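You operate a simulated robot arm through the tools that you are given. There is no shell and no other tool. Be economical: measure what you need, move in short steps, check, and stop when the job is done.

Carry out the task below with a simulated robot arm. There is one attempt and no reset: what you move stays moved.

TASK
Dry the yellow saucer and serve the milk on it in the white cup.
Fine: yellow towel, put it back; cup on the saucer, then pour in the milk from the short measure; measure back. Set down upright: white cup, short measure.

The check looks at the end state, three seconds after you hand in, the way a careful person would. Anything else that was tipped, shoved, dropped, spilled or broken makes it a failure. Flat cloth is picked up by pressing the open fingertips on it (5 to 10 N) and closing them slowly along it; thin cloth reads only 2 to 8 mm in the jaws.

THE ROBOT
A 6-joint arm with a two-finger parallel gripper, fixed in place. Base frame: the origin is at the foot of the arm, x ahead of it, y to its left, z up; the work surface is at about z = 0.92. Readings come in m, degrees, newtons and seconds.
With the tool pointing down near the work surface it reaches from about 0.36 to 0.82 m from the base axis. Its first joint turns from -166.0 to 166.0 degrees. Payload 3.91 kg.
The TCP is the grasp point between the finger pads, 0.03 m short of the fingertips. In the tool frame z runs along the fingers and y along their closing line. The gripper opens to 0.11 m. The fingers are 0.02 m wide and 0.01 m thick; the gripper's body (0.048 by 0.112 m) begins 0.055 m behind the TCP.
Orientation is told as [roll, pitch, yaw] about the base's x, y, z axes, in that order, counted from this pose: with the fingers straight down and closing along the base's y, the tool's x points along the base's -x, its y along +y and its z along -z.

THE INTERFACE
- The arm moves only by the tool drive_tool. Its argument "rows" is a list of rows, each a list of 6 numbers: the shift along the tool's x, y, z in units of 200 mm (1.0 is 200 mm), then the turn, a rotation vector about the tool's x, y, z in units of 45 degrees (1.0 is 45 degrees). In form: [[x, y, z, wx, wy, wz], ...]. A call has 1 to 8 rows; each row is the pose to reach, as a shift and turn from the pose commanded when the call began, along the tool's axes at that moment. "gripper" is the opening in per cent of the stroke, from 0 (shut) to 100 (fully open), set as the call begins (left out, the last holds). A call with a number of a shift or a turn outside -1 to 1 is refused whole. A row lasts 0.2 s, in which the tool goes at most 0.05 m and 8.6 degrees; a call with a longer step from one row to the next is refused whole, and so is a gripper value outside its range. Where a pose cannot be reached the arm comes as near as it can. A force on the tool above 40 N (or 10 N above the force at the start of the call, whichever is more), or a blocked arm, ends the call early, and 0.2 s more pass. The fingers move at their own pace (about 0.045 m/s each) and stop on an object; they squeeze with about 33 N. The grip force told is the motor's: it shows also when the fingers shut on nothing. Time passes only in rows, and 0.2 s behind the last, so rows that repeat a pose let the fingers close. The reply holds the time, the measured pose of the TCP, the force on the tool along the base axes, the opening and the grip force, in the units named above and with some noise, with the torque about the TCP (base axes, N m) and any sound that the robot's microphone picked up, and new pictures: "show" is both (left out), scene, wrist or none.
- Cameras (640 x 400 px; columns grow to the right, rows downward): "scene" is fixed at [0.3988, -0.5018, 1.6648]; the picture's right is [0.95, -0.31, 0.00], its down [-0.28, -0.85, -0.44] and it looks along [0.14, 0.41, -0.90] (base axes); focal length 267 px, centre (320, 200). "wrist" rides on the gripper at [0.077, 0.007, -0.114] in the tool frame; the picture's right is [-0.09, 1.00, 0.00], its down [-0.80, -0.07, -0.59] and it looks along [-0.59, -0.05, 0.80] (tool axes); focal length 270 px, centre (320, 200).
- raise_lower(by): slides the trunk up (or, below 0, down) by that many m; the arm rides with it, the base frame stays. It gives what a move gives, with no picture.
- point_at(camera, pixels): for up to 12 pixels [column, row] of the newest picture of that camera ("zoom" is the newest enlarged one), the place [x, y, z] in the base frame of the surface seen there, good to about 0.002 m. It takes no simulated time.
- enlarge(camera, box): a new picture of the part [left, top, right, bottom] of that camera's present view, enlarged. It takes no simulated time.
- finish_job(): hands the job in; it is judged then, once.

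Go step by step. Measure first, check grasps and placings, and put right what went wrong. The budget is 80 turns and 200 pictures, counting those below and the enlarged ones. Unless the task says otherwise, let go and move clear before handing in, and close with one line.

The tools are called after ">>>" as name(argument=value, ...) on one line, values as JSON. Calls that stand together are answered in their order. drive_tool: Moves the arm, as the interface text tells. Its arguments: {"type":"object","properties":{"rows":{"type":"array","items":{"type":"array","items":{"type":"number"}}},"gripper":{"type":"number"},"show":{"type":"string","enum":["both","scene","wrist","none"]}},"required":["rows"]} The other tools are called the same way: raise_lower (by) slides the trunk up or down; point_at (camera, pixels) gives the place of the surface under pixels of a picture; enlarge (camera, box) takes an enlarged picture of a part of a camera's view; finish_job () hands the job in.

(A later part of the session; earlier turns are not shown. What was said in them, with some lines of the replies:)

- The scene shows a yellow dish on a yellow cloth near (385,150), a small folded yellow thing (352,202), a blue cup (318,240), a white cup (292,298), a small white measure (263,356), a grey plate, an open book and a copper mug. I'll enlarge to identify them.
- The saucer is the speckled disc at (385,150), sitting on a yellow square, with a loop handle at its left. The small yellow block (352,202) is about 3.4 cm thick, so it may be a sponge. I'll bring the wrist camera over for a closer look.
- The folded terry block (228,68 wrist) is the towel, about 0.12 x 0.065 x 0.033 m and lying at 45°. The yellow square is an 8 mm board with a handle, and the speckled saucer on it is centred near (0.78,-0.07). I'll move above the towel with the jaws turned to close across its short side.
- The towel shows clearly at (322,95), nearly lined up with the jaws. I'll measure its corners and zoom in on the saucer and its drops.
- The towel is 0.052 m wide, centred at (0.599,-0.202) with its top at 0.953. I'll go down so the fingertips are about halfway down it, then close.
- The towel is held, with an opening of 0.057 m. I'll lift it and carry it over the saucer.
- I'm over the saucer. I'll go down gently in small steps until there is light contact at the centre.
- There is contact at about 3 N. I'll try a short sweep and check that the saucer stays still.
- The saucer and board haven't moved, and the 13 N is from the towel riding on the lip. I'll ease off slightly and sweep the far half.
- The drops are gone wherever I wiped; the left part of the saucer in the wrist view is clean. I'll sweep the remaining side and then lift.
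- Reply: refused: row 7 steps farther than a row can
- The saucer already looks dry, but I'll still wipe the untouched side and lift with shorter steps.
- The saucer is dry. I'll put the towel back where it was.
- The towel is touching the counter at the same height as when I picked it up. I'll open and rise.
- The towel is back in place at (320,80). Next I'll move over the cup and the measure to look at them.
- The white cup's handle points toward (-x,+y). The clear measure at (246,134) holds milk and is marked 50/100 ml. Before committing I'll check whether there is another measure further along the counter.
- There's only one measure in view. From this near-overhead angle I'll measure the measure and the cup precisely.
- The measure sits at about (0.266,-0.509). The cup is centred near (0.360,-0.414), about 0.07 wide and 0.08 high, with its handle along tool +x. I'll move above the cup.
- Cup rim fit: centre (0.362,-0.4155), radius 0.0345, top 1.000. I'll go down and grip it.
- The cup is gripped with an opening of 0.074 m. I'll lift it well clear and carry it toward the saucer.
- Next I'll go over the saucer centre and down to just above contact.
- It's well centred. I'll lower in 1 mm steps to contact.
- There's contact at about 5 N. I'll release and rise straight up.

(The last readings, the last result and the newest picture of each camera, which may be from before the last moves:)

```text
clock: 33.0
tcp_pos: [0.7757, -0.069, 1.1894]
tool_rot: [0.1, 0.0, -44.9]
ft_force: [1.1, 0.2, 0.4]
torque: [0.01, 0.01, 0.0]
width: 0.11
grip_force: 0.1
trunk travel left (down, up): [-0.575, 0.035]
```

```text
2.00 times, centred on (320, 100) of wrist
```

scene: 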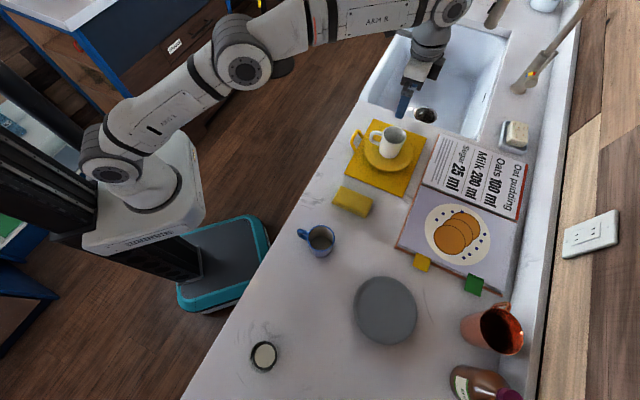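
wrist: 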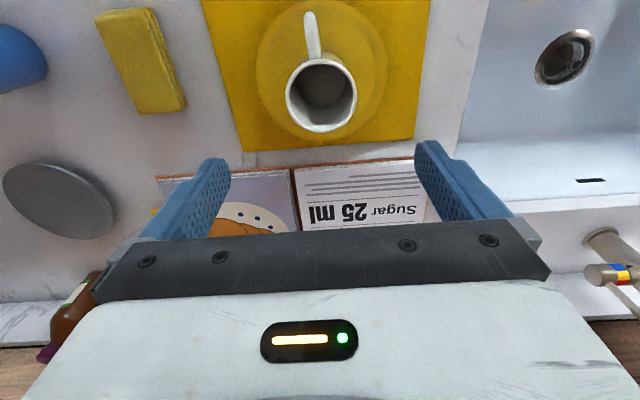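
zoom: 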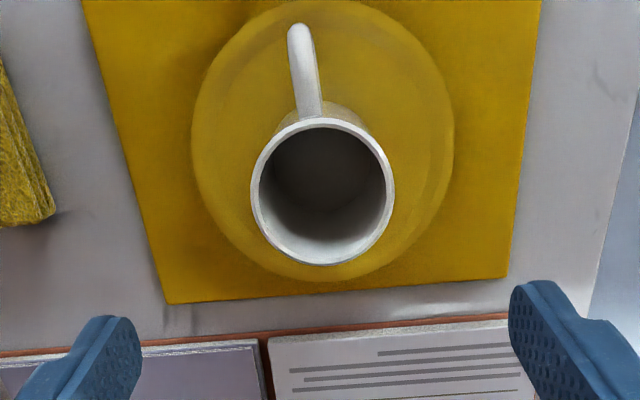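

The cup stands upright on the saucer. Before fetching the measure, I'll test whether the pouring orientation is reachable here (yaw -135°, tilt toward tool +x). First I'll measure the cup rim and turn the wrist.

>>> point_at(camera="wrist", pixels=[[287, 95], [355, 95], [322, 131], [295, 118], [350, 115], [305, 20], [322, 66]])

>>> drive_tool(rows=[[0, 0.02, -0.05, 0, 0, 0.17], [0, 0.04, -0.1, 0, 0, 0.34], [0, 0.06, -0.1, 0, 0, 0.51], [0, 0.1, -0.1, 0, 0, 0.68], [0, 0.13, -0.1, 0, 0, 0.85], [0, 0.17, -0.1, 0, 0, 1.0]], show="none")

>>> drive_tool(rows=[[0, 0, 0, 0, 0, 0.17], [0, 0, 0, 0, 0, 0.34], [0, 0, 0, 0, 0, 0.51], [0, 0, 0, 0, 0, 0.68], [0, 0, 0, 0, 0, 0.85], [0, 0, 0, 0, 0, 1.0]], show="scene")

```text
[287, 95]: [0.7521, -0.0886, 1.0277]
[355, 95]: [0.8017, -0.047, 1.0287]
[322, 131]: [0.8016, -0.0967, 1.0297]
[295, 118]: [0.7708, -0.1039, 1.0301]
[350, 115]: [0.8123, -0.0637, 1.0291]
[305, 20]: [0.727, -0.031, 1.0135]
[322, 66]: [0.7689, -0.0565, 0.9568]
```

```text
clock: 34.4
tcp_pos: [0.7889, -0.0451, 1.2039]
tool_rot: [0.0, 0.0, -90.1]
ft_force: [0.6, 0.0, 0.0]
torque: [-0.01, 0.01, -0.01]
width: 0.1101
grip_force: 0.0
out of reach, approached as far as the arm can: row 4, 5, 6
trunk travel left (down, up): [-0.575, 0.035]
```

```text
clock: 35.8
tcp_pos: [0.7877, -0.045, 1.2056]
tool_rot: [0.0, 0.0, -135.0]
ft_force: [0.6, -0.1, -1.2]
torque: [0.0, 0.02, 0.0]
width: 0.1101
grip_force: 0.0
trunk travel left (down, up): [-0.575, 0.035]
```

scene: 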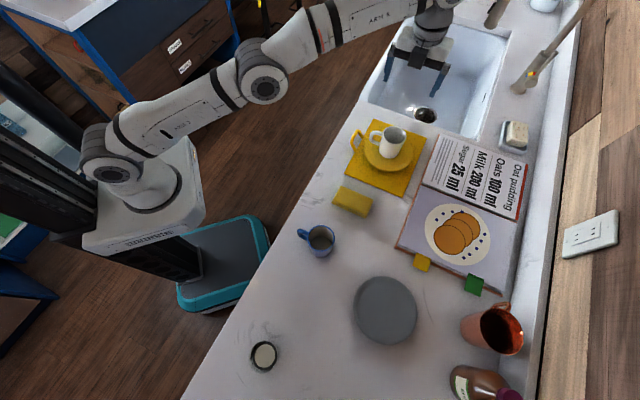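

Yaw -135° works; vertical at z 1.2 is right at the edge of reach, but tilting brings the wrist closer to the arm. I'll test tilting 90°.

>>> drive_tool(rows=[[0, 0, 0, 0, 0.17, 0], [0, 0, 0, 0, 0.34, 0], [0, 0, 0, 0, 0.51, 0], [0, 0, 0, 0, 0.68, 0], [0, 0, 0, 0, 0.85, 0], [0, 0, 0, 0, 1.0, 0]], show="none")

>>> drive_tool(rows=[[0, 0, 0, 0, 0.17, 0], [0, 0, 0, 0, 0.34, 0], [0, 0, 0, 0, 0.51, 0], [0, 0, 0, 0, 0.68, 0], [0, 0, 0, 0, 0.85, 0], [0, 0, 0, 0, 1.0, 0]], show="both")

```text
clock: 37.2
tcp_pos: [0.7869, -0.0449, 1.2055]
tool_rot: [0.2, 45.0, -134.9]
ft_force: [0.0, 0.6, -0.5]
torque: [0.01, -0.03, -0.01]
width: 0.1102
grip_force: 0.1
trunk travel left (down, up): [-0.575, 0.035]
```

```text
clock: 38.6
tcp_pos: [0.7872, -0.0459, 1.2057]
tool_rot: [178.3, 89.9, 43.4]
ft_force: [0.1, 0.5, -0.3]
torque: [0.03, 0.05, -0.01]
width: 0.1099
grip_force: 0.0
trunk travel left (down, up): [-0.575, 0.035]
```

scene: 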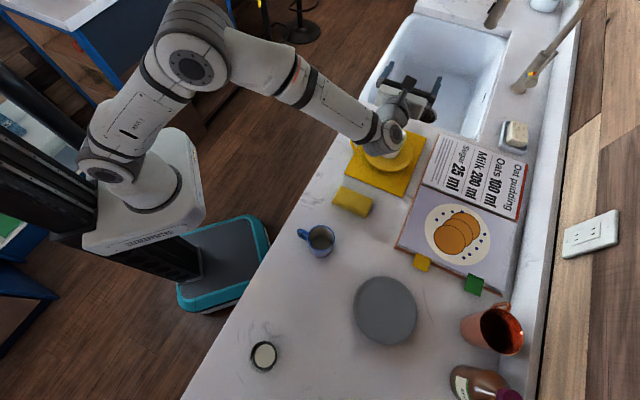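
wrist: 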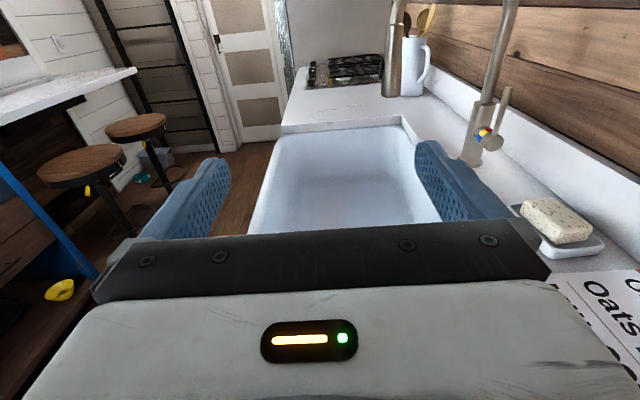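

The 90° tilt is reachable. I'll check a further 25°.

>>> drive_tool(rows=[[0, 0, 0, 0, 0.17, 0], [0, 0, 0, 0, 0.34, 0], [0, 0, 0, 0, 0.5, 0], [0, 0, 0, 0, 0.55, 0]], show="scene")

```text
clock: 39.6
tcp_pos: [0.7872, -0.0453, 1.2051]
tool_rot: [180.0, 65.1, 45.0]
ft_force: [-0.4, -1.2, 0.0]
torque: [-0.02, 0.01, 0.0]
width: 0.1098
grip_force: 0.0
trunk travel left (down, up): [-0.575, 0.035]
```

scene: 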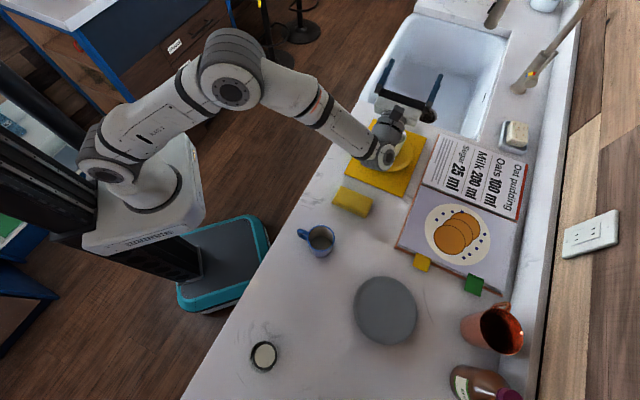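

Tilting 115° is reachable. I'll check how low the wrist hangs here, then return to vertical.

>>> point_at(camera="scene", pixels=[[385, 155], [378, 165], [390, 162], [398, 145], [395, 118], [404, 102]])

>>> drive_tool(rows=[[0, 0, 0, 0, -0.18, 0], [0, 0, 0, 0, -0.36, 0], [0, 0, 0, 0, -0.55, 0], [0, 0, 0, 0, -0.73, 0], [0, 0, 0, 0, -0.9, 0], [0, 0, 0, 0, -1.0, 0]], show="none")

>>> drive_tool(rows=[[0, 0, 0, 0, -0.18, 0], [0, 0, 0, 0, -0.36, 0], [0, 0, 0, 0, -0.55, 0], [0, 0, 0, 0, -0.73, 0], [0, 0, 0, 0, -0.9, 0], [0, 0, 0, 0, -1.0, 0]], show="none")

>>> drive_tool(rows=[[0, 0, 0, 0, -0.18, 0], [0, 0, 0, 0, -0.36, 0], [0, 0, 0, 0, -0.55, 0]], show="none")

```text
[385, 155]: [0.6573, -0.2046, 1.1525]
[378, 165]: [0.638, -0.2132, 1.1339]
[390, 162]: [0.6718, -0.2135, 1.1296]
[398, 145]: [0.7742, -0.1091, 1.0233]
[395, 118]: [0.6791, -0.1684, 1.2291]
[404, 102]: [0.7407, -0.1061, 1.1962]
```

```text
clock: 41.0
tcp_pos: [0.7868, -0.0456, 1.2054]
tool_rot: [0.1, 69.6, -135.0]
ft_force: [0.4, -0.1, 0.4]
torque: [0.01, 0.0, -0.02]
width: 0.11
grip_force: 0.1
trunk travel left (down, up): [-0.575, 0.035]
```

```text
clock: 42.4
tcp_pos: [0.7874, -0.0474, 1.204]
tool_rot: [0.0, 24.7, -135.0]
ft_force: [0.4, 0.1, -0.1]
torque: [0.05, -0.02, 0.02]
width: 0.1101
grip_force: 0.1
trunk travel left (down, up): [-0.575, 0.035]
```

```text
clock: 43.2
tcp_pos: [0.7896, -0.0439, 1.201]
tool_rot: [-0.2, -0.2, -135.0]
ft_force: [0.4, 0.1, 0.5]
torque: [0.02, 0.01, -0.03]
width: 0.1099
grip_force: 0.0
trunk travel left (down, up): [-0.575, 0.035]
```

Everything is reachable. Next I'll travel to the measure, keeping this yaw.

>>> drive_tool(rows=[[-0.24, 0, 0, 0, 0, 0], [-0.48, 0, 0, 0, 0, 0], [-0.72, -0.05, 0, 0, 0, 0], [-0.96, -0.05, 0, 0, 0, 0]], show="none")

>>> drive_tool(rows=[[-0.24, 0, 0, 0, 0, 0], [-0.48, 0, 0, 0, 0, 0], [-0.72, -0.05, 0, 0, 0, 0], [-0.96, -0.05, 0, 0, 0, 0]], show="none")

>>> drive_tool(rows=[[-0.24, 0, 0.05, 0, 0, 0], [-0.48, -0.05, 0.1, 0, 0, 0], [-0.72, -0.1, 0.15, 0, 0, 0], [-0.92, -0.1, 0.25, 0, 0, 0]], show="both")

```text
clock: 44.2
tcp_pos: [0.6431, -0.174, 1.2051]
tool_rot: [0.0, 0.0, -134.8]
ft_force: [0.1, 0.9, 0.6]
torque: [-0.01, 0.0, -0.01]
width: 0.1101
grip_force: 0.2
trunk travel left (down, up): [-0.575, 0.035]
```

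```text
clock: 45.2
tcp_pos: [0.5011, -0.3038, 1.2048]
tool_rot: [-0.1, 0.0, -135.0]
ft_force: [-0.3, 0.6, 0.9]
torque: [0.03, -0.01, 0.05]
width: 0.1097
grip_force: 0.1
trunk travel left (down, up): [-0.575, 0.035]
```

```text
clock: 46.2
tcp_pos: [0.3563, -0.4192, 1.1531]
tool_rot: [0.0, 0.0, -134.9]
ft_force: [0.2, 0.3, 0.0]
torque: [0.02, 0.0, 0.0]
width: 0.1098
grip_force: 0.0
trunk travel left (down, up): [-0.575, 0.035]
```

scene: 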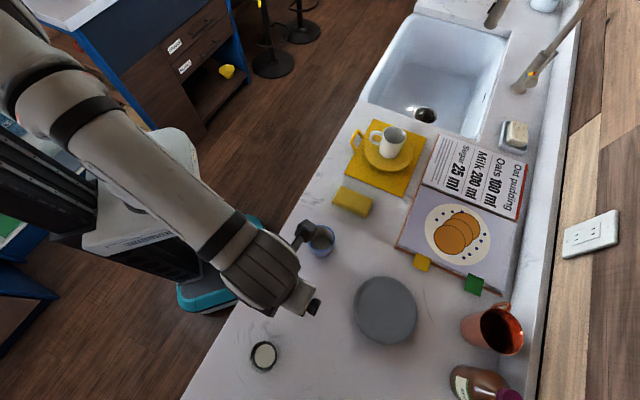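
wrist: 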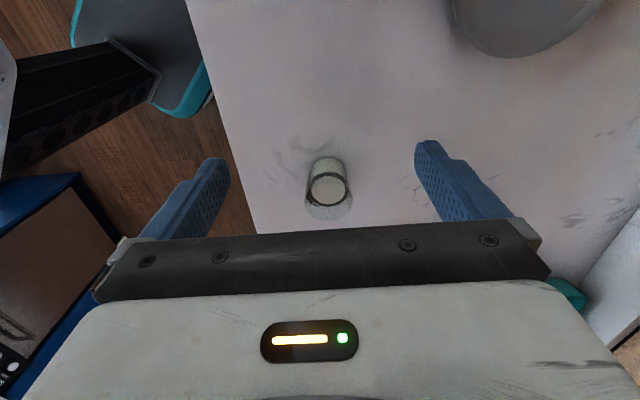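

>>> drive_tool(rows=[[-0.2, 0, 0, 0, 0, 0], [-0.4, 0, 0.05, 0, 0, 0], [-0.6, 0, 0.15, 0, 0, 0]], show="wrist")

>>> enlarge(camera="wrist", box=[220, 20, 420, 180])

```text
clock: 47.0
tcp_pos: [0.271, -0.504, 1.1257]
tool_rot: [0.0, -0.1, -134.9]
ft_force: [-0.6, 0.3, 0.6]
torque: [0.02, 0.01, -0.01]
width: 0.11
grip_force: 0.2
trunk travel left (down, up): [-0.575, 0.035]
```

wrist: 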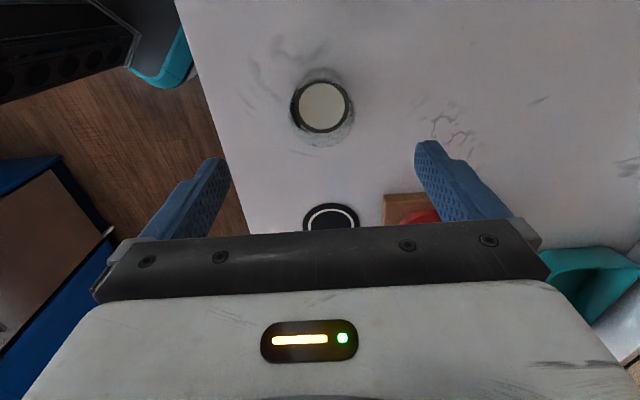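

```text
2.50 times, centred on (320, 100) of wrist
```

zoom: 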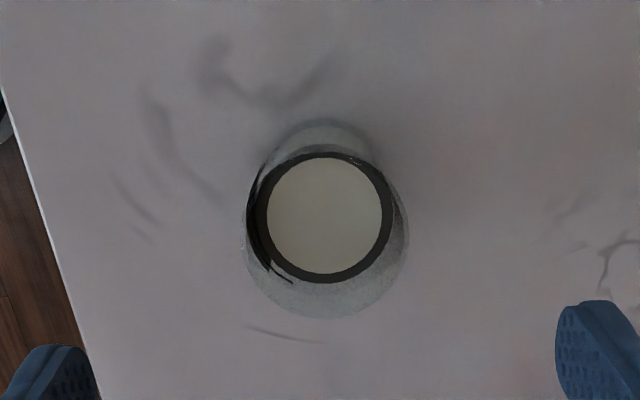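

>>> point_at(camera="wrist", pixels=[[321, 107], [299, 107], [343, 107], [321, 85], [321, 129], [291, 107], [349, 107], [321, 81], [321, 133], [322, 146]])

```text
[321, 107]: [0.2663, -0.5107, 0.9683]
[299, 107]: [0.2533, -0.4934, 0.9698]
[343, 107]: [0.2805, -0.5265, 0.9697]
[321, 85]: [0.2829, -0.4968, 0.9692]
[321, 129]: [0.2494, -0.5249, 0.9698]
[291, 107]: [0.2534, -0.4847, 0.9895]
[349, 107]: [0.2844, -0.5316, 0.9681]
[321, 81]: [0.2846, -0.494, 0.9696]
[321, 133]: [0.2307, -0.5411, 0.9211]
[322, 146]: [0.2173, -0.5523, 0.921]
```

The measure is centred at (0.2665,-0.5105) with radius about 0.03, rim about 0.995 and milk at 0.969. I'll go down to grip it mid-height.

>>> drive_tool(rows=[[-0.04, 0.007, 0.15, 0, 0, 0], [-0.04, 0.007, 0.3, 0, 0, 0], [-0.04, 0.007, 0.45, 0, 0, 0], [-0.04, 0.007, 0.6, 0, 0, 0], [-0.04, 0.007, 0.75, 0, 0, 0], [-0.04, 0.007, 0.8, 0, 0, 0]], show="wrist")

>>> drive_tool(rows=[[0, 0, 0, 0, 0, 0], [0, 0, 0, 0, 0, 0], [0, 0, 0, 0, 0, 0], [0, 0, 0, 0, 0, 0]], gripper=0, show="wrist")

```text
clock: 48.4
tcp_pos: [0.2662, -0.5105, 0.9648]
tool_rot: [0.0, -0.1, -134.9]
ft_force: [0.0, 1.3, -0.2]
torque: [0.01, 0.02, -0.03]
width: 0.1099
grip_force: 0.1
trunk travel left (down, up): [-0.575, 0.035]
```

wrist: 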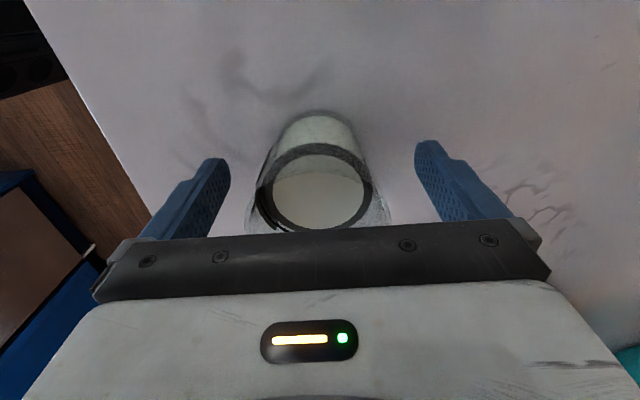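

```text
clock: 49.4
tcp_pos: [0.269, -0.5101, 0.9654]
tool_rot: [0.0, 0.0, -135.0]
ft_force: [0.3, 0.7, -0.2]
torque: [-0.06, -0.02, 0.03]
width: 0.0595
grip_force: 33.2
trunk travel left (down, up): [-0.575, 0.035]
```

wrist: 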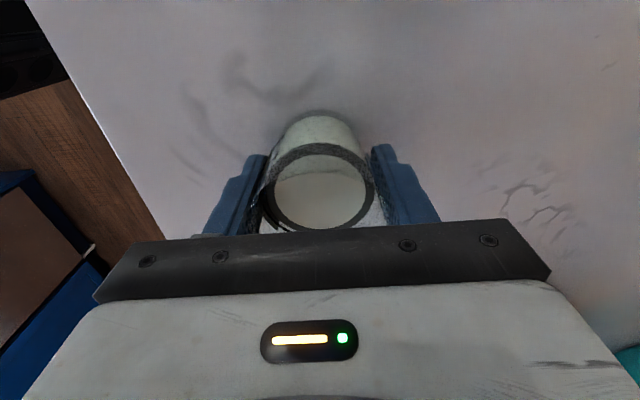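

The measure is held, with an opening of 0.0595 m. I'll lift smoothly and carry it slowly so it doesn't slosh.

>>> drive_tool(rows=[[0, 0, -0.04, 0, 0, 0], [0, 0, -0.12, 0, 0, 0], [0, 0, -0.24, 0, 0, 0], [0, 0, -0.38, 0, 0, 0], [0, 0, -0.52, 0, 0, 0], [0, 0, -0.66, 0, 0, 0], [0, 0, -0.78, 0, 0, 0], [0, 0, -0.85, 0, 0, 0]], show="wrist")

>>> drive_tool(rows=[[0.05, 0, 0, 0, 0, 0], [0.15, 0, 0, 0, 0, 0], [0.3, 0, 0, 0, 0, 0], [0.45, 0, 0, 0, 0, 0], [0.6, 0, 0, 0, 0, 0], [0.75, 0, 0, 0, 0, 0], [0.88, 0, 0, 0, 0, 0], [1.0, 0, 0, 0, 0, 0]], show="scene")

```text
clock: 51.2
tcp_pos: [0.2677, -0.5105, 1.1354]
tool_rot: [0.0, 0.0, -134.9]
ft_force: [-0.1, -0.2, -1.2]
torque: [0.01, -0.03, 0.01]
width: 0.0594
grip_force: 33.2
trunk travel left (down, up): [-0.575, 0.035]
```

wrist: 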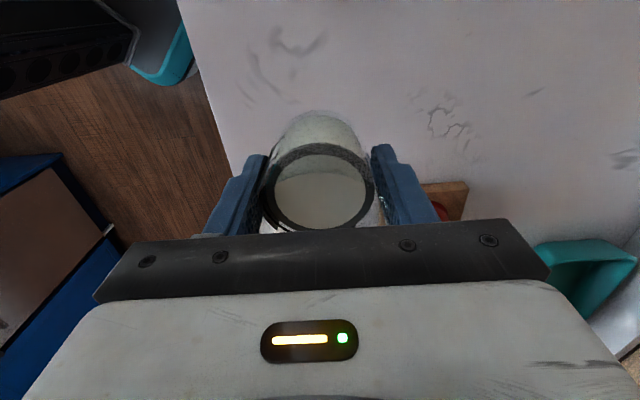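

```text
clock: 53.0
tcp_pos: [0.4097, -0.367, 1.1356]
tool_rot: [0.0, -0.1, -135.1]
ft_force: [0.0, 0.4, -1.3]
torque: [0.03, -0.03, -0.01]
width: 0.0592
grip_force: 33.4
trunk travel left (down, up): [-0.575, 0.035]
```

scene: 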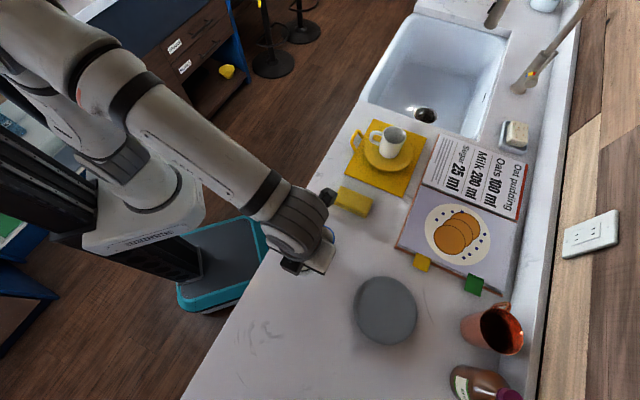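

>>> drive_tool(rows=[[0.05, 0.01, 0, 0, 0, 0], [0.15, 0.03, 0, 0, 0, 0], [0.3, 0.05, 0, 0, 0, 0], [0.45, 0.07, 0, 0, 0, 0], [0.6, 0.09, 0, 0, 0, 0], [0.75, 0.11, 0, 0, 0, 0], [0.88, 0.13, 0, 0, 0, 0], [1.0, 0.14, 0, 0, 0, 0]], show="none")

>>> drive_tool(rows=[[0.05, 0.01, 0, 0, 0, 0], [0.15, 0.03, 0, 0, 0, 0], [0.3, 0.05, 0, 0, 0, 0], [0.45, 0.07, 0, 0, 0, 0], [0.6, 0.09, 0, 0, 0, 0], [0.75, 0.11, 0, 0, 0, 0], [0.88, 0.13, 0, 0, 0, 0], [1.0, 0.14, 0, 0, 0, 0]], show="both")

```text
clock: 54.8
tcp_pos: [0.5707, -0.2456, 1.1363]
tool_rot: [0.0, 0.0, -134.9]
ft_force: [0.2, -0.1, -0.5]
torque: [0.0, -0.01, -0.01]
width: 0.0593
grip_force: 33.4
trunk travel left (down, up): [-0.575, 0.035]
```

```text
clock: 56.6
tcp_pos: [0.7321, -0.1245, 1.1349]
tool_rot: [0.0, 0.0, -135.1]
ft_force: [0.2, -0.2, -2.2]
torque: [-0.03, 0.05, -0.01]
width: 0.0593
grip_force: 33.1
trunk travel left (down, up): [-0.575, 0.035]
```

scene: 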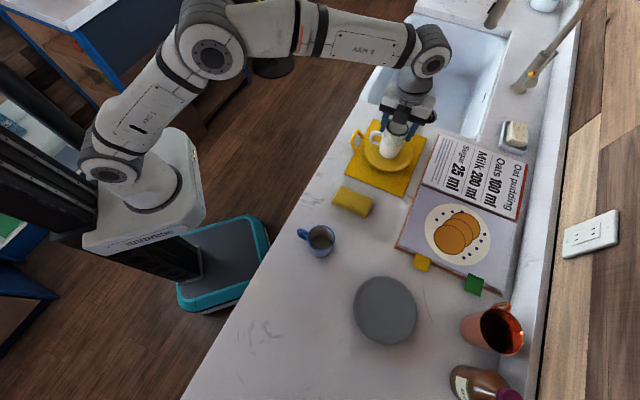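
wrist: 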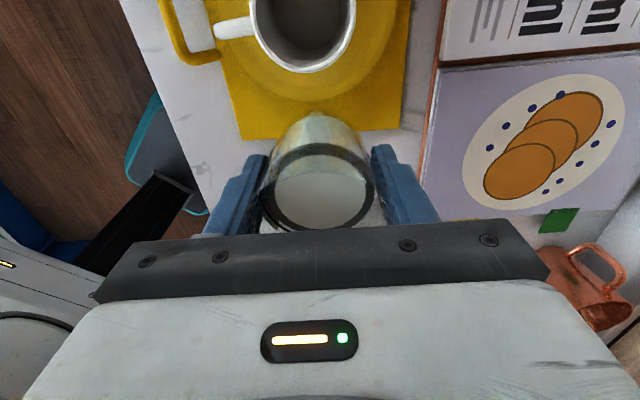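

I'm approaching the pour position. I'll move over while pre-tilting only about 27°, which is below the roughly 48° spill angle.

>>> drive_tool(rows=[[0.05, 0, 0, 0, 0.08, 0], [0.15, 0, 0, 0, 0.18, 0], [0.25, 0, 0, 0, 0.3, 0], [0.35, 0, 0, 0, 0.4, 0], [0.45, -0.01, 0, 0, 0.5, 0], [0.53, -0.012, 0, 0, 0.6, 0]], show="both")

>>> enlarge(camera="scene", box=[330, 80, 470, 200])

```text
clock: 58.0
tcp_pos: [0.8056, -0.0477, 1.1351]
tool_rot: [0.0, 26.9, -135.0]
ft_force: [-0.5, 0.5, -1.5]
torque: [-0.01, 0.01, -0.05]
width: 0.0593
grip_force: 33.1
trunk travel left (down, up): [-0.575, 0.035]
```

scene: 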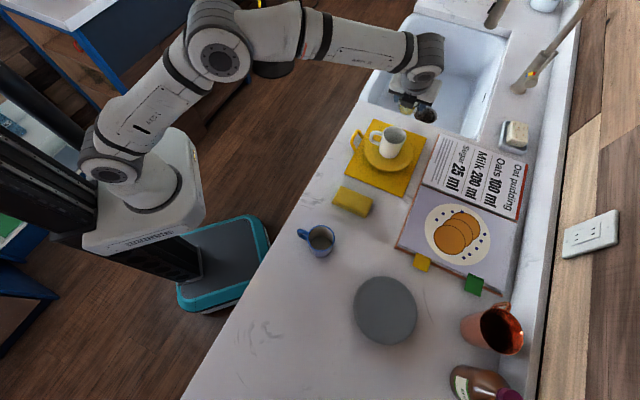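
wrist: 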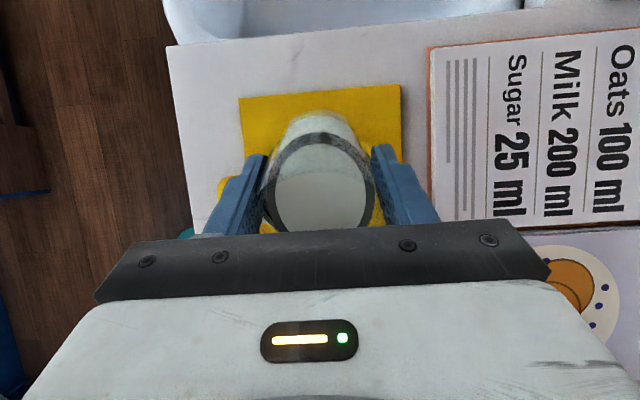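

```text
3.33 times, centred on (400, 140) of scene
```

zoom: 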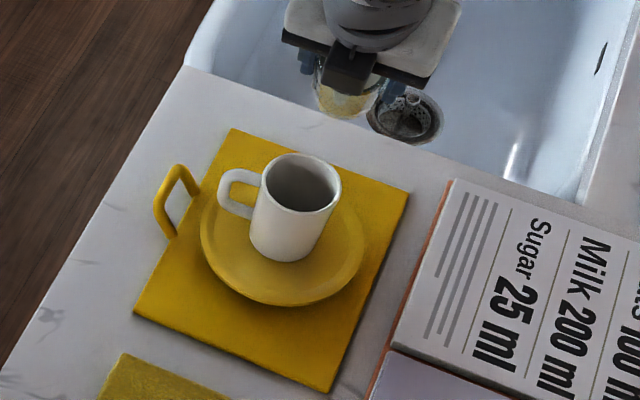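

>>> point_at(camera="zoom", pixels=[[264, 178], [339, 184], [300, 155], [302, 211], [280, 202], [325, 206], [325, 160], [302, 185]])

```text
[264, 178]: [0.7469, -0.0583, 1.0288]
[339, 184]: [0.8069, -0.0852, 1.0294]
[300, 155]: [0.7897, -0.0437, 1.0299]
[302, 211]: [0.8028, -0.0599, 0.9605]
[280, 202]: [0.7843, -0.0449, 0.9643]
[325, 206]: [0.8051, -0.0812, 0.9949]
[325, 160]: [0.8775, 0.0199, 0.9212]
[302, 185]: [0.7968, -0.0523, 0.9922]
```

The cup centre is confirmed at about (0.779,-0.072), so the lip will be over the cup. I'll lower 2 cm and start a slow pour up to about 59°.

>>> drive_tool(rows=[[-0.02, 0, 0.045, 0, 0.1, 0], [-0.045, 0, 0.089, 0, 0.2, 0], [-0.045, 0, 0.089, 0, 0.3, 0], [-0.045, 0, 0.089, 0, 0.38, 0], [-0.045, 0, 0.089, 0, 0.46, 0], [-0.045, 0, 0.089, 0, 0.54, 0], [-0.045, 0, 0.089, 0, 0.62, 0], [-0.045, 0, 0.089, 0, 0.7, 0]], show="both")

>>> enlarge(camera="scene", box=[330, 80, 470, 200])

```text
clock: 59.8
tcp_pos: [0.8061, -0.0488, 1.1151]
tool_rot: [-0.1, 58.4, -135.0]
ft_force: [0.0, 0.8, -1.3]
torque: [0.02, -0.01, 0.01]
width: 0.0593
grip_force: 33.1
trunk travel left (down, up): [-0.575, 0.035]
```

scene: 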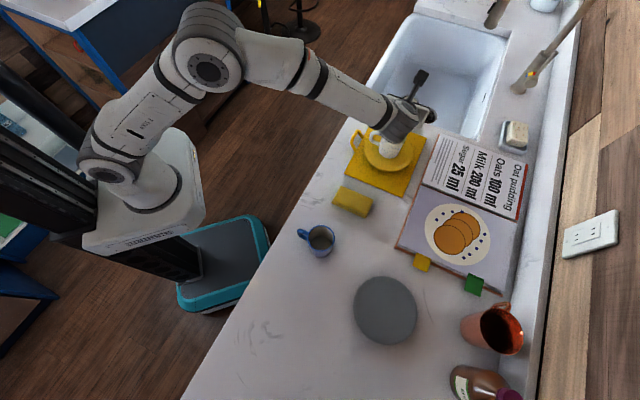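
wrist: 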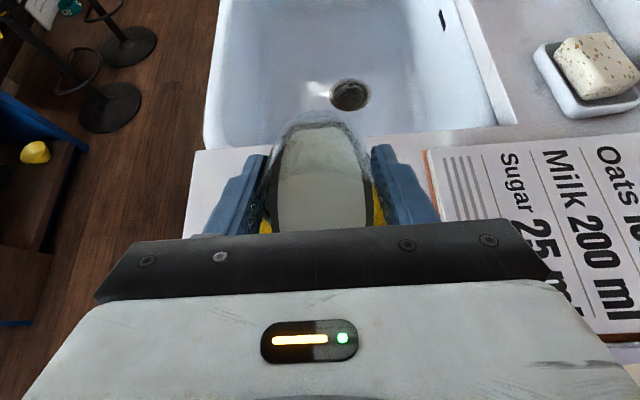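

```text
3.33 times, centred on (400, 140) of scene
```

zoom: 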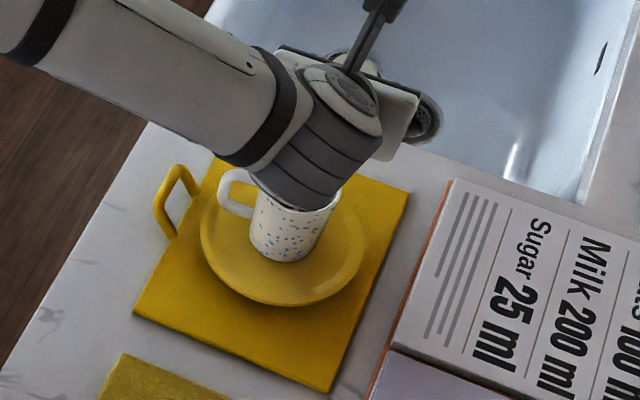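

Pouring has begun, and the cup now shows wet specks while the saucer shows none. I'll check the saucer and cup closely and the wrist clearance before tilting further.

>>> enlarge(camera="scene", box=[365, 110, 425, 180])

>>> point_at(camera="scene", pixels=[[393, 139], [405, 125], [380, 128], [392, 148], [402, 143], [385, 140]])

```text
5.71 times, centred on (395, 145) of scene
```

zoom: 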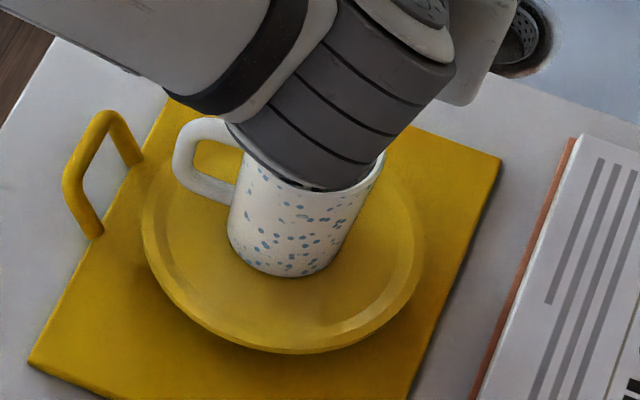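

```text
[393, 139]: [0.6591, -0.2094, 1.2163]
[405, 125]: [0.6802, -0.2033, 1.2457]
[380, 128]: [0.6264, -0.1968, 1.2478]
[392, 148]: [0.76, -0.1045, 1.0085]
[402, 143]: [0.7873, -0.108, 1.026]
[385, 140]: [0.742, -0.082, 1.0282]
```

The saucer looks dry and there's no puddle. To be sure the milk is landing inside, I'll tilt back to 27° and look into the cup.

>>> drive_tool(rows=[[0, 0, 0, 0, -0.18, 0], [0, 0, 0, 0, -0.36, 0], [0, 0, 0, 0, -0.54, 0], [0, 0, 0, 0, -0.7, 0]], show="both")

>>> enlarge(camera="scene", box=[365, 90, 435, 190])

```text
clock: 60.8
tcp_pos: [0.8059, -0.0492, 1.1155]
tool_rot: [0.1, 26.9, -134.9]
ft_force: [-1.0, 0.0, -1.3]
torque: [0.0, -0.02, 0.0]
width: 0.0591
grip_force: 32.9
trunk travel left (down, up): [-0.575, 0.035]
```

scene: 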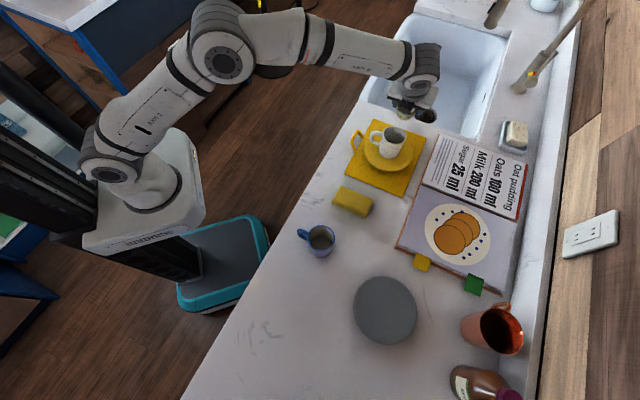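
wrist: 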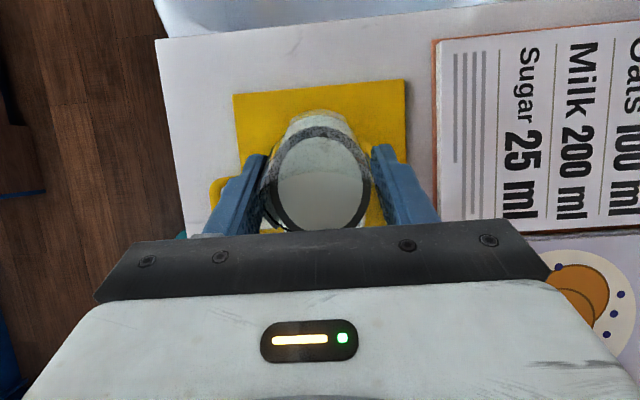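

```text
4.00 times, centred on (400, 140) of scene
```

zoom: 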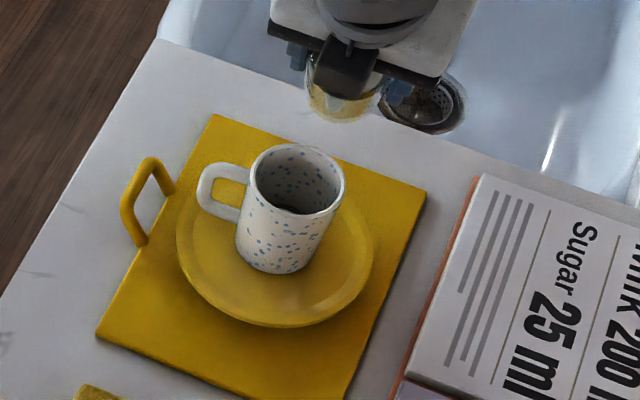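

The specks cover the whole cup inside and out, so it's just a wet look from the pour; nothing is beside it. I'll shift back 6 mm and carry on pouring.

>>> drive_tool(rows=[[0.027, 0, 0.014, 0, 0.18, 0], [0.027, 0, 0.014, 0, 0.36, 0], [0.027, 0, 0.014, 0, 0.54, 0], [0.027, 0, 0.014, 0, 0.68, 0], [0.027, 0, 0.014, 0, 0.76, 0], [0.027, 0, 0.014, 0, 0.84, 0], [0.027, 0, 0.014, 0, 0.92, 0], [0.027, 0, 0.014, 0, 1.0, 0]], show="both")

>>> enlarge(camera="scene", box=[365, 90, 435, 190])

```text
clock: 62.6
tcp_pos: [0.8105, -0.0443, 1.1147]
tool_rot: [0.0, 71.9, -134.9]
ft_force: [-0.7, -0.1, -0.8]
torque: [0.01, -0.02, -0.03]
width: 0.0593
grip_force: 33.1
trunk travel left (down, up): [-0.575, 0.035]
```

scene: 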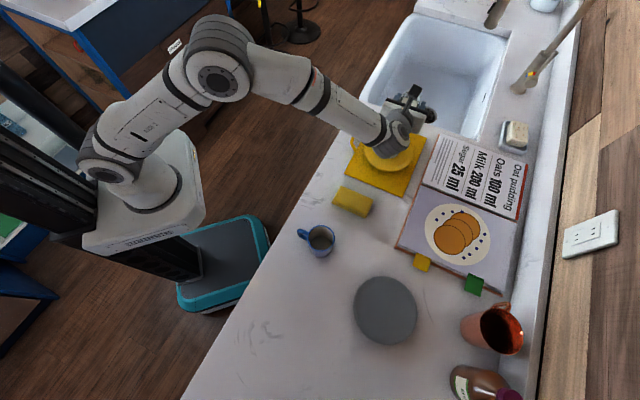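
wrist: 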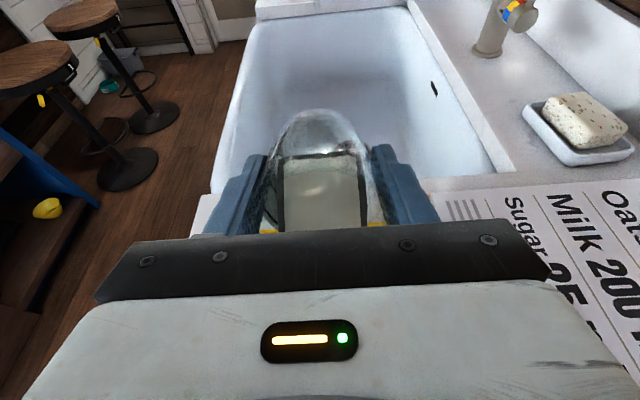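

```text
4.00 times, centred on (400, 140) of scene
```

zoom: 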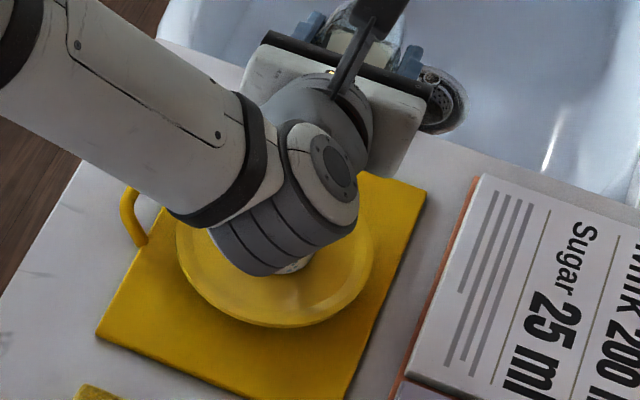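

The milk is draining and the saucer is still clean. I'll continue to about 100°, easing forward and up a little as the lip swings back.

>>> drive_tool(rows=[[0, 0, 0, 0, 0.08, 0], [0.01, 0, -0.01, 0, 0.16, 0], [0.015, 0, -0.025, 0, 0.24, 0], [0.02, 0, -0.035, 0, 0.32, 0], [0.03, 0, -0.05, 0, 0.4, 0], [0.04, 0, -0.065, 0, 0.48, 0], [0.05, 0, -0.08, 0, 0.56, 0], [0.05, 0, -0.08, 0, 0.64, 0]], show="both")

>>> enlarge(camera="wrist", box=[220, 80, 420, 240])

```text
clock: 64.4
tcp_pos: [0.8009, -0.0535, 1.1296]
tool_rot: [179.9, 79.2, 44.9]
ft_force: [0.3, -0.6, -1.6]
torque: [0.02, 0.01, -0.01]
width: 0.0593
grip_force: 32.9
trunk travel left (down, up): [-0.575, 0.035]
```

scene: 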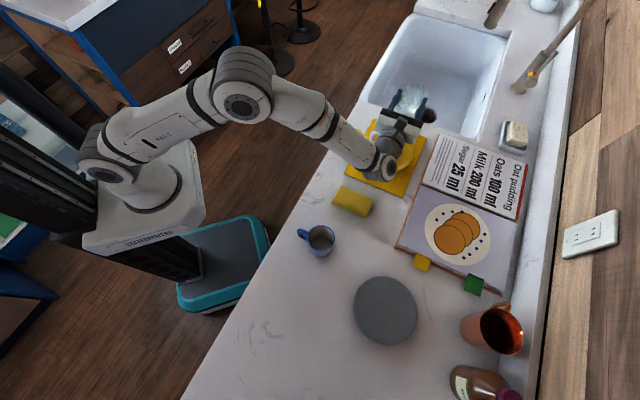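
wrist: 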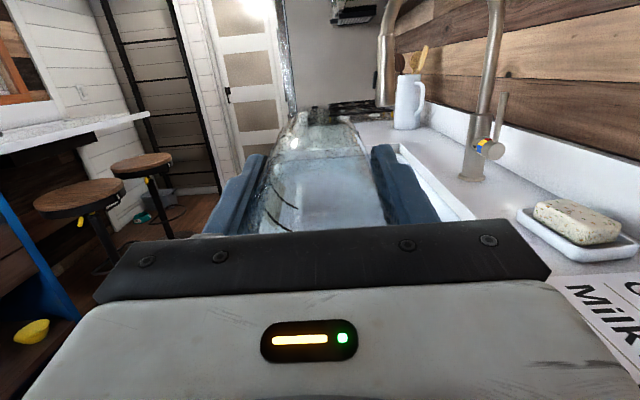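

```text
2.50 times, centred on (320, 160) of wrist
```

zoom: 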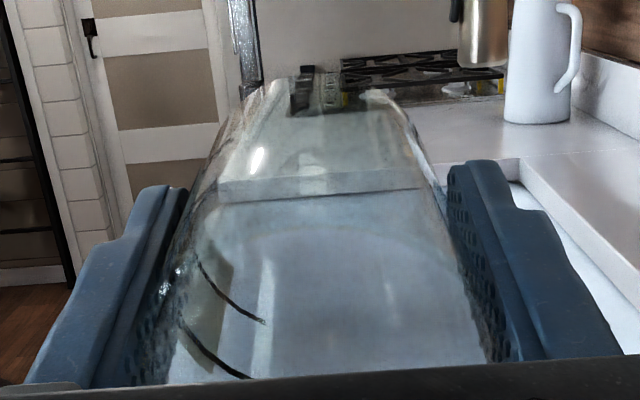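

The measure looks empty. I'll hold a few degrees further for a moment so the last drops fall, then tilt back.

>>> drive_tool(rows=[[0, 0, 0, 0, 0.1, 0], [0, 0, 0, 0, 0.12, 0], [0, 0, 0, 0, 0.12, 0], [0, 0, 0, 0, 0.12, 0], [0, 0, 0, 0, 0.12, 0], [0, 0, 0, 0, 0.12, 0], [0, 0, 0, 0, 0.12, 0], [0, 0, 0, 0, 0.12, 0]], show="none")

>>> drive_tool(rows=[[0, 0, 0, 0, -0.15, 0], [0, 0, 0, 0, -0.3, 0], [0, 0, 0, 0, -0.45, 0], [0, 0, 0, 0, -0.6, 0], [0, 0, 0, 0, -0.75, 0], [0, 0, 0, 0, -0.9, 0], [0, 0, 0, 0, -1.0, 0]], show="none")

>>> drive_tool(rows=[[0, 0, 0, 0, -0.15, 0], [0, 0, 0, 0, -0.3, 0], [0, 0, 0, 0, -0.45, 0], [0, 0, 0, 0, -0.6, 0], [0, 0, 0, 0, -0.75, 0]], show="both")

>>> enlarge(camera="scene", box=[365, 90, 435, 190])

```text
clock: 66.2
tcp_pos: [0.8012, -0.0533, 1.1302]
tool_rot: [-180.1, 73.8, 45.1]
ft_force: [-0.4, 0.2, -1.0]
torque: [0.03, 0.01, 0.04]
width: 0.0593
grip_force: 33.0
trunk travel left (down, up): [-0.575, 0.035]
```

```text
clock: 67.8
tcp_pos: [0.8012, -0.0521, 1.1289]
tool_rot: [0.0, 61.1, -134.9]
ft_force: [0.5, -0.4, 0.3]
torque: [-0.02, -0.02, -0.01]
width: 0.0593
grip_force: 32.8
trunk travel left (down, up): [-0.575, 0.035]
```

```text
clock: 69.0
tcp_pos: [0.8009, -0.0544, 1.1291]
tool_rot: [-0.1, 27.2, -135.1]
ft_force: [-0.3, -0.1, 0.0]
torque: [-0.02, -0.03, 0.0]
width: 0.0592
grip_force: 33.0
trunk travel left (down, up): [-0.575, 0.035]
```

scene: 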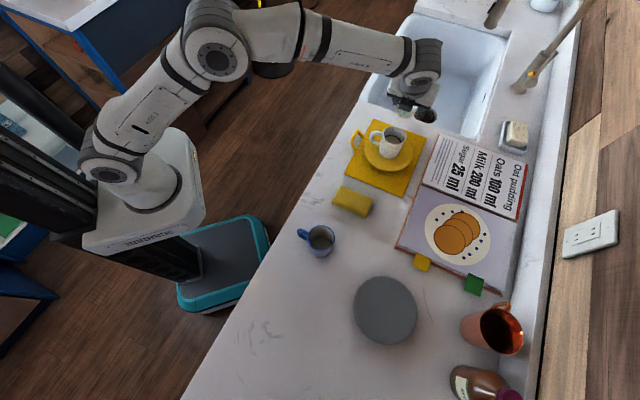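
wrist: 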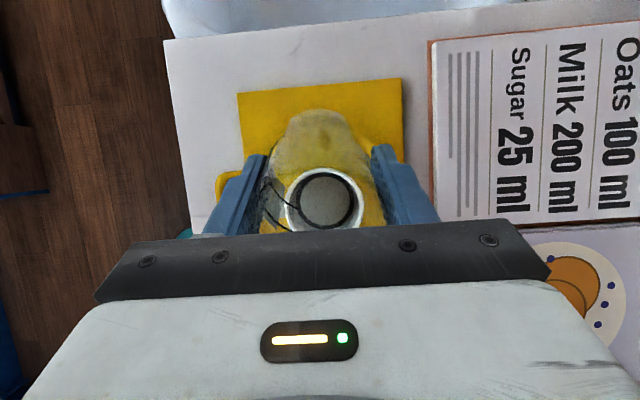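

```text
4.00 times, centred on (400, 140) of scene
```

zoom: 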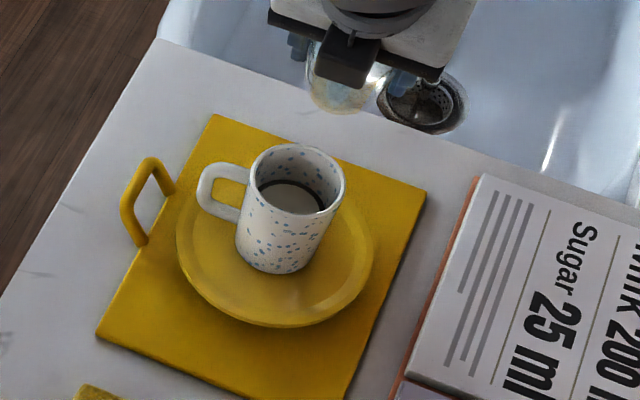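

The milk is in the cup, the saucer is dry, and the measure is empty. I'll bring the measure upright while backing away, then carry it home.

>>> drive_tool(rows=[[-0.07, 0, -0.04, 0, -0.1, 0], [-0.15, 0, -0.08, 0, -0.2, 0], [-0.23, 0, -0.12, 0, -0.32, 0], [-0.32, 0, -0.16, 0, -0.44, 0], [-0.4, 0, -0.2, 0, -0.54, 0], [-0.446, 0, -0.227, 0, -0.6, 0]], show="none")

>>> drive_tool(rows=[[-0.15, 0, 0, 0, 0, 0], [-0.3, -0.02, 0, 0, 0, 0], [-0.5, -0.04, 0, 0, 0, 0], [-0.7, -0.08, 0, 0, 0, 0], [-0.9, -0.12, 0, 0, 0, 0], [-1.0, -0.14, 0, 0, 0, 0]], show="none")

>>> drive_tool(rows=[[-0.15, 0, 0, 0, 0, 0], [-0.3, -0.02, 0, 0, 0, 0], [-0.5, -0.04, 0, 0, 0, 0], [-0.7, -0.08, 0, 0, 0, 0], [-0.9, -0.12, 0, 0, 0, 0], [-1.0, -0.14, 0, 0, 0, 0]], show="none")

```text
clock: 70.4
tcp_pos: [0.7311, -0.1232, 1.1289]
tool_rot: [0.0, 0.4, -135.0]
ft_force: [-0.2, -0.8, 0.4]
torque: [0.02, 0.02, -0.02]
width: 0.0588
grip_force: 33.0
trunk travel left (down, up): [-0.575, 0.035]
```

```text
clock: 71.8
tcp_pos: [0.5686, -0.2439, 1.126]
tool_rot: [0.0, 0.4, -135.0]
ft_force: [-0.1, -1.0, -0.7]
torque: [0.04, 0.01, 0.02]
width: 0.0593
grip_force: 33.2
trunk travel left (down, up): [-0.575, 0.035]
```

```text
clock: 73.2
tcp_pos: [0.4066, -0.3674, 1.1268]
tool_rot: [-0.1, 0.6, -134.9]
ft_force: [1.1, -0.6, -0.8]
torque: [0.01, 0.01, 0.02]
width: 0.0594
grip_force: 33.1
trunk travel left (down, up): [-0.575, 0.035]
```

>>> drive_tool(rows=[[-0.15, 0, 0, 0, -0.01, 0], [-0.35, 0.01, 0, 0, -0.01, 0], [-0.55, 0.01, 0, 0, -0.01, 0], [-0.75, 0.014, 0, 0, -0.01, 0], [-0.92, 0.014, 0, 0, -0.01, 0], [-1.0, 0.014, 0, 0, -0.01, 0]], show="wrist")

```text
clock: 74.6
tcp_pos: [0.2678, -0.5117, 1.1241]
tool_rot: [0.0, 0.0, -134.9]
ft_force: [0.7, -0.8, -1.2]
torque: [0.01, 0.01, 0.0]
width: 0.0593
grip_force: 33.4
trunk travel left (down, up): [-0.575, 0.035]
```

wrist: 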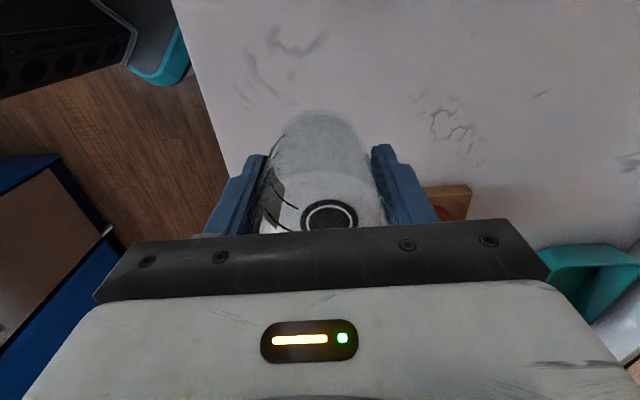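

I'm above the original spot. I'll lower to the grasp height (TCP about 0.966), gently at the end.

>>> drive_tool(rows=[[0, 0, 0.15, 0, 0, 0], [0, 0, 0.35, 0, 0, 0], [0, 0, 0.55, 0, 0, 0], [0, 0, 0.7, 0, 0, 0], [0, 0, 0.77, 0, 0, 0], [0, 0, 0.785, 0, 0, 0], [0, 0, 0.79, 0, 0, 0]], show="none")

```text
clock: 76.2
tcp_pos: [0.2683, -0.5099, 0.9656]
tool_rot: [0.0, 0.0, -134.9]
ft_force: [-0.4, -0.2, -1.5]
torque: [0.02, 0.01, -0.01]
width: 0.059
grip_force: 33.1
trunk travel left (down, up): [-0.575, 0.035]
```

>>> drive_tool(rows=[[0, 0, 0.004, 0, 0, 0], [0, 0, 0.008, 0, 0, 0], [0, 0, 0.01, 0, 0, 0]], show="none")

```text
clock: 77.0
tcp_pos: [0.268, -0.5093, 0.9653]
tool_rot: [0.2, -0.2, -135.0]
ft_force: [-0.3, -0.2, 11.5]
torque: [-0.13, -0.15, -0.01]
width: 0.0594
grip_force: 33.0
trunk travel left (down, up): [-0.575, 0.035]
```

There's firm contact. I'll ease up 1 mm, open and rise.

>>> drive_tool(rows=[[0, 0, -0.006, 0, 0, 0]], show="none")

>>> drive_tool(rows=[[0, 0, 0, 0, 0, 0], [0, 0, 0, 0, 0, 0], [0, 0, 0, 0, 0, 0], [0, 0, 0, 0, 0, 0], [0, 0, -0.2, 0, 0, 0], [0, 0, -0.4, 0, 0, 0], [0, 0, -0.6, 0, 0, 0], [0, 0, -0.8, 0, 0, 0]], gripper=100, show="both")

>>> enlarge(camera="scene", box=[320, 100, 480, 220])

```text
clock: 77.4
tcp_pos: [0.2682, -0.5105, 0.9665]
tool_rot: [0.0, -0.1, -134.9]
ft_force: [0.9, -1.0, 7.7]
torque: [-0.27, -0.05, 0.02]
width: 0.0592
grip_force: 32.5
trunk travel left (down, up): [-0.575, 0.035]
```

```text
clock: 79.2
tcp_pos: [0.2685, -0.5098, 1.1268]
tool_rot: [0.0, 0.0, -134.9]
ft_force: [1.0, 0.3, 1.2]
torque: [0.02, 0.02, -0.02]
width: 0.1101
grip_force: 0.0
trunk travel left (down, up): [-0.575, 0.035]
```

scene: 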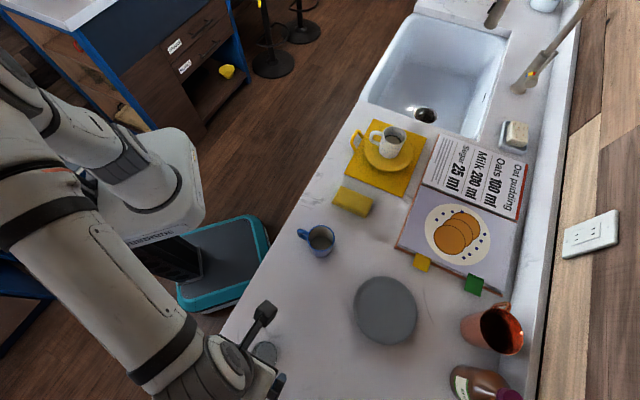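
wrist: 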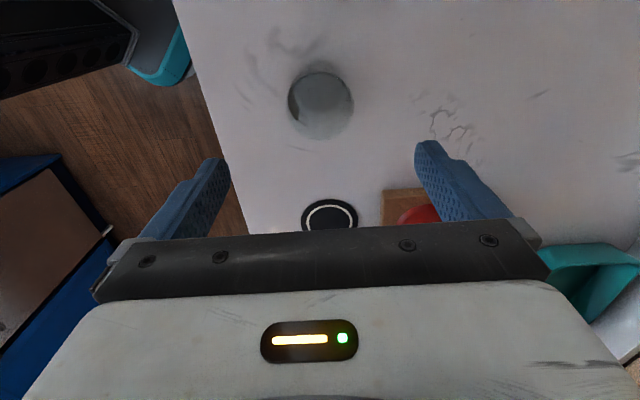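

```text
3.33 times, centred on (400, 160) of scene
```

zoom: 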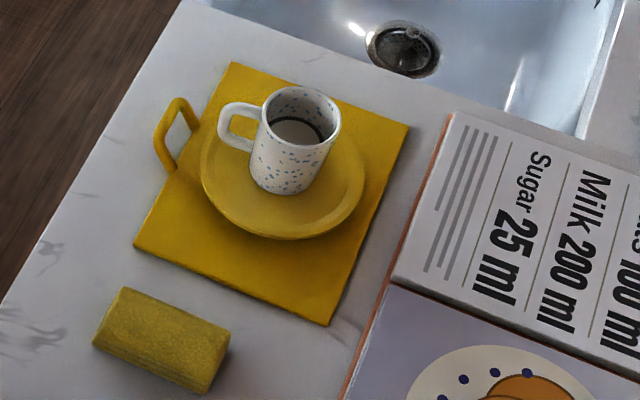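

The measure stands upright in its place at (320,105). The cup of milk is on the dry saucer, the towel is back, and the gripper is open and clear, so I'm handing in.

>>> finish_job()

```text
The job is handed in.
```

I dried the saucer with the yellow towel and put the towel back. The white cup is upright on the saucer with all the milk from the short measure in it, and the measure is back upright in its place; the cup shows wet specks, but I saw no spill on the saucer or counter.
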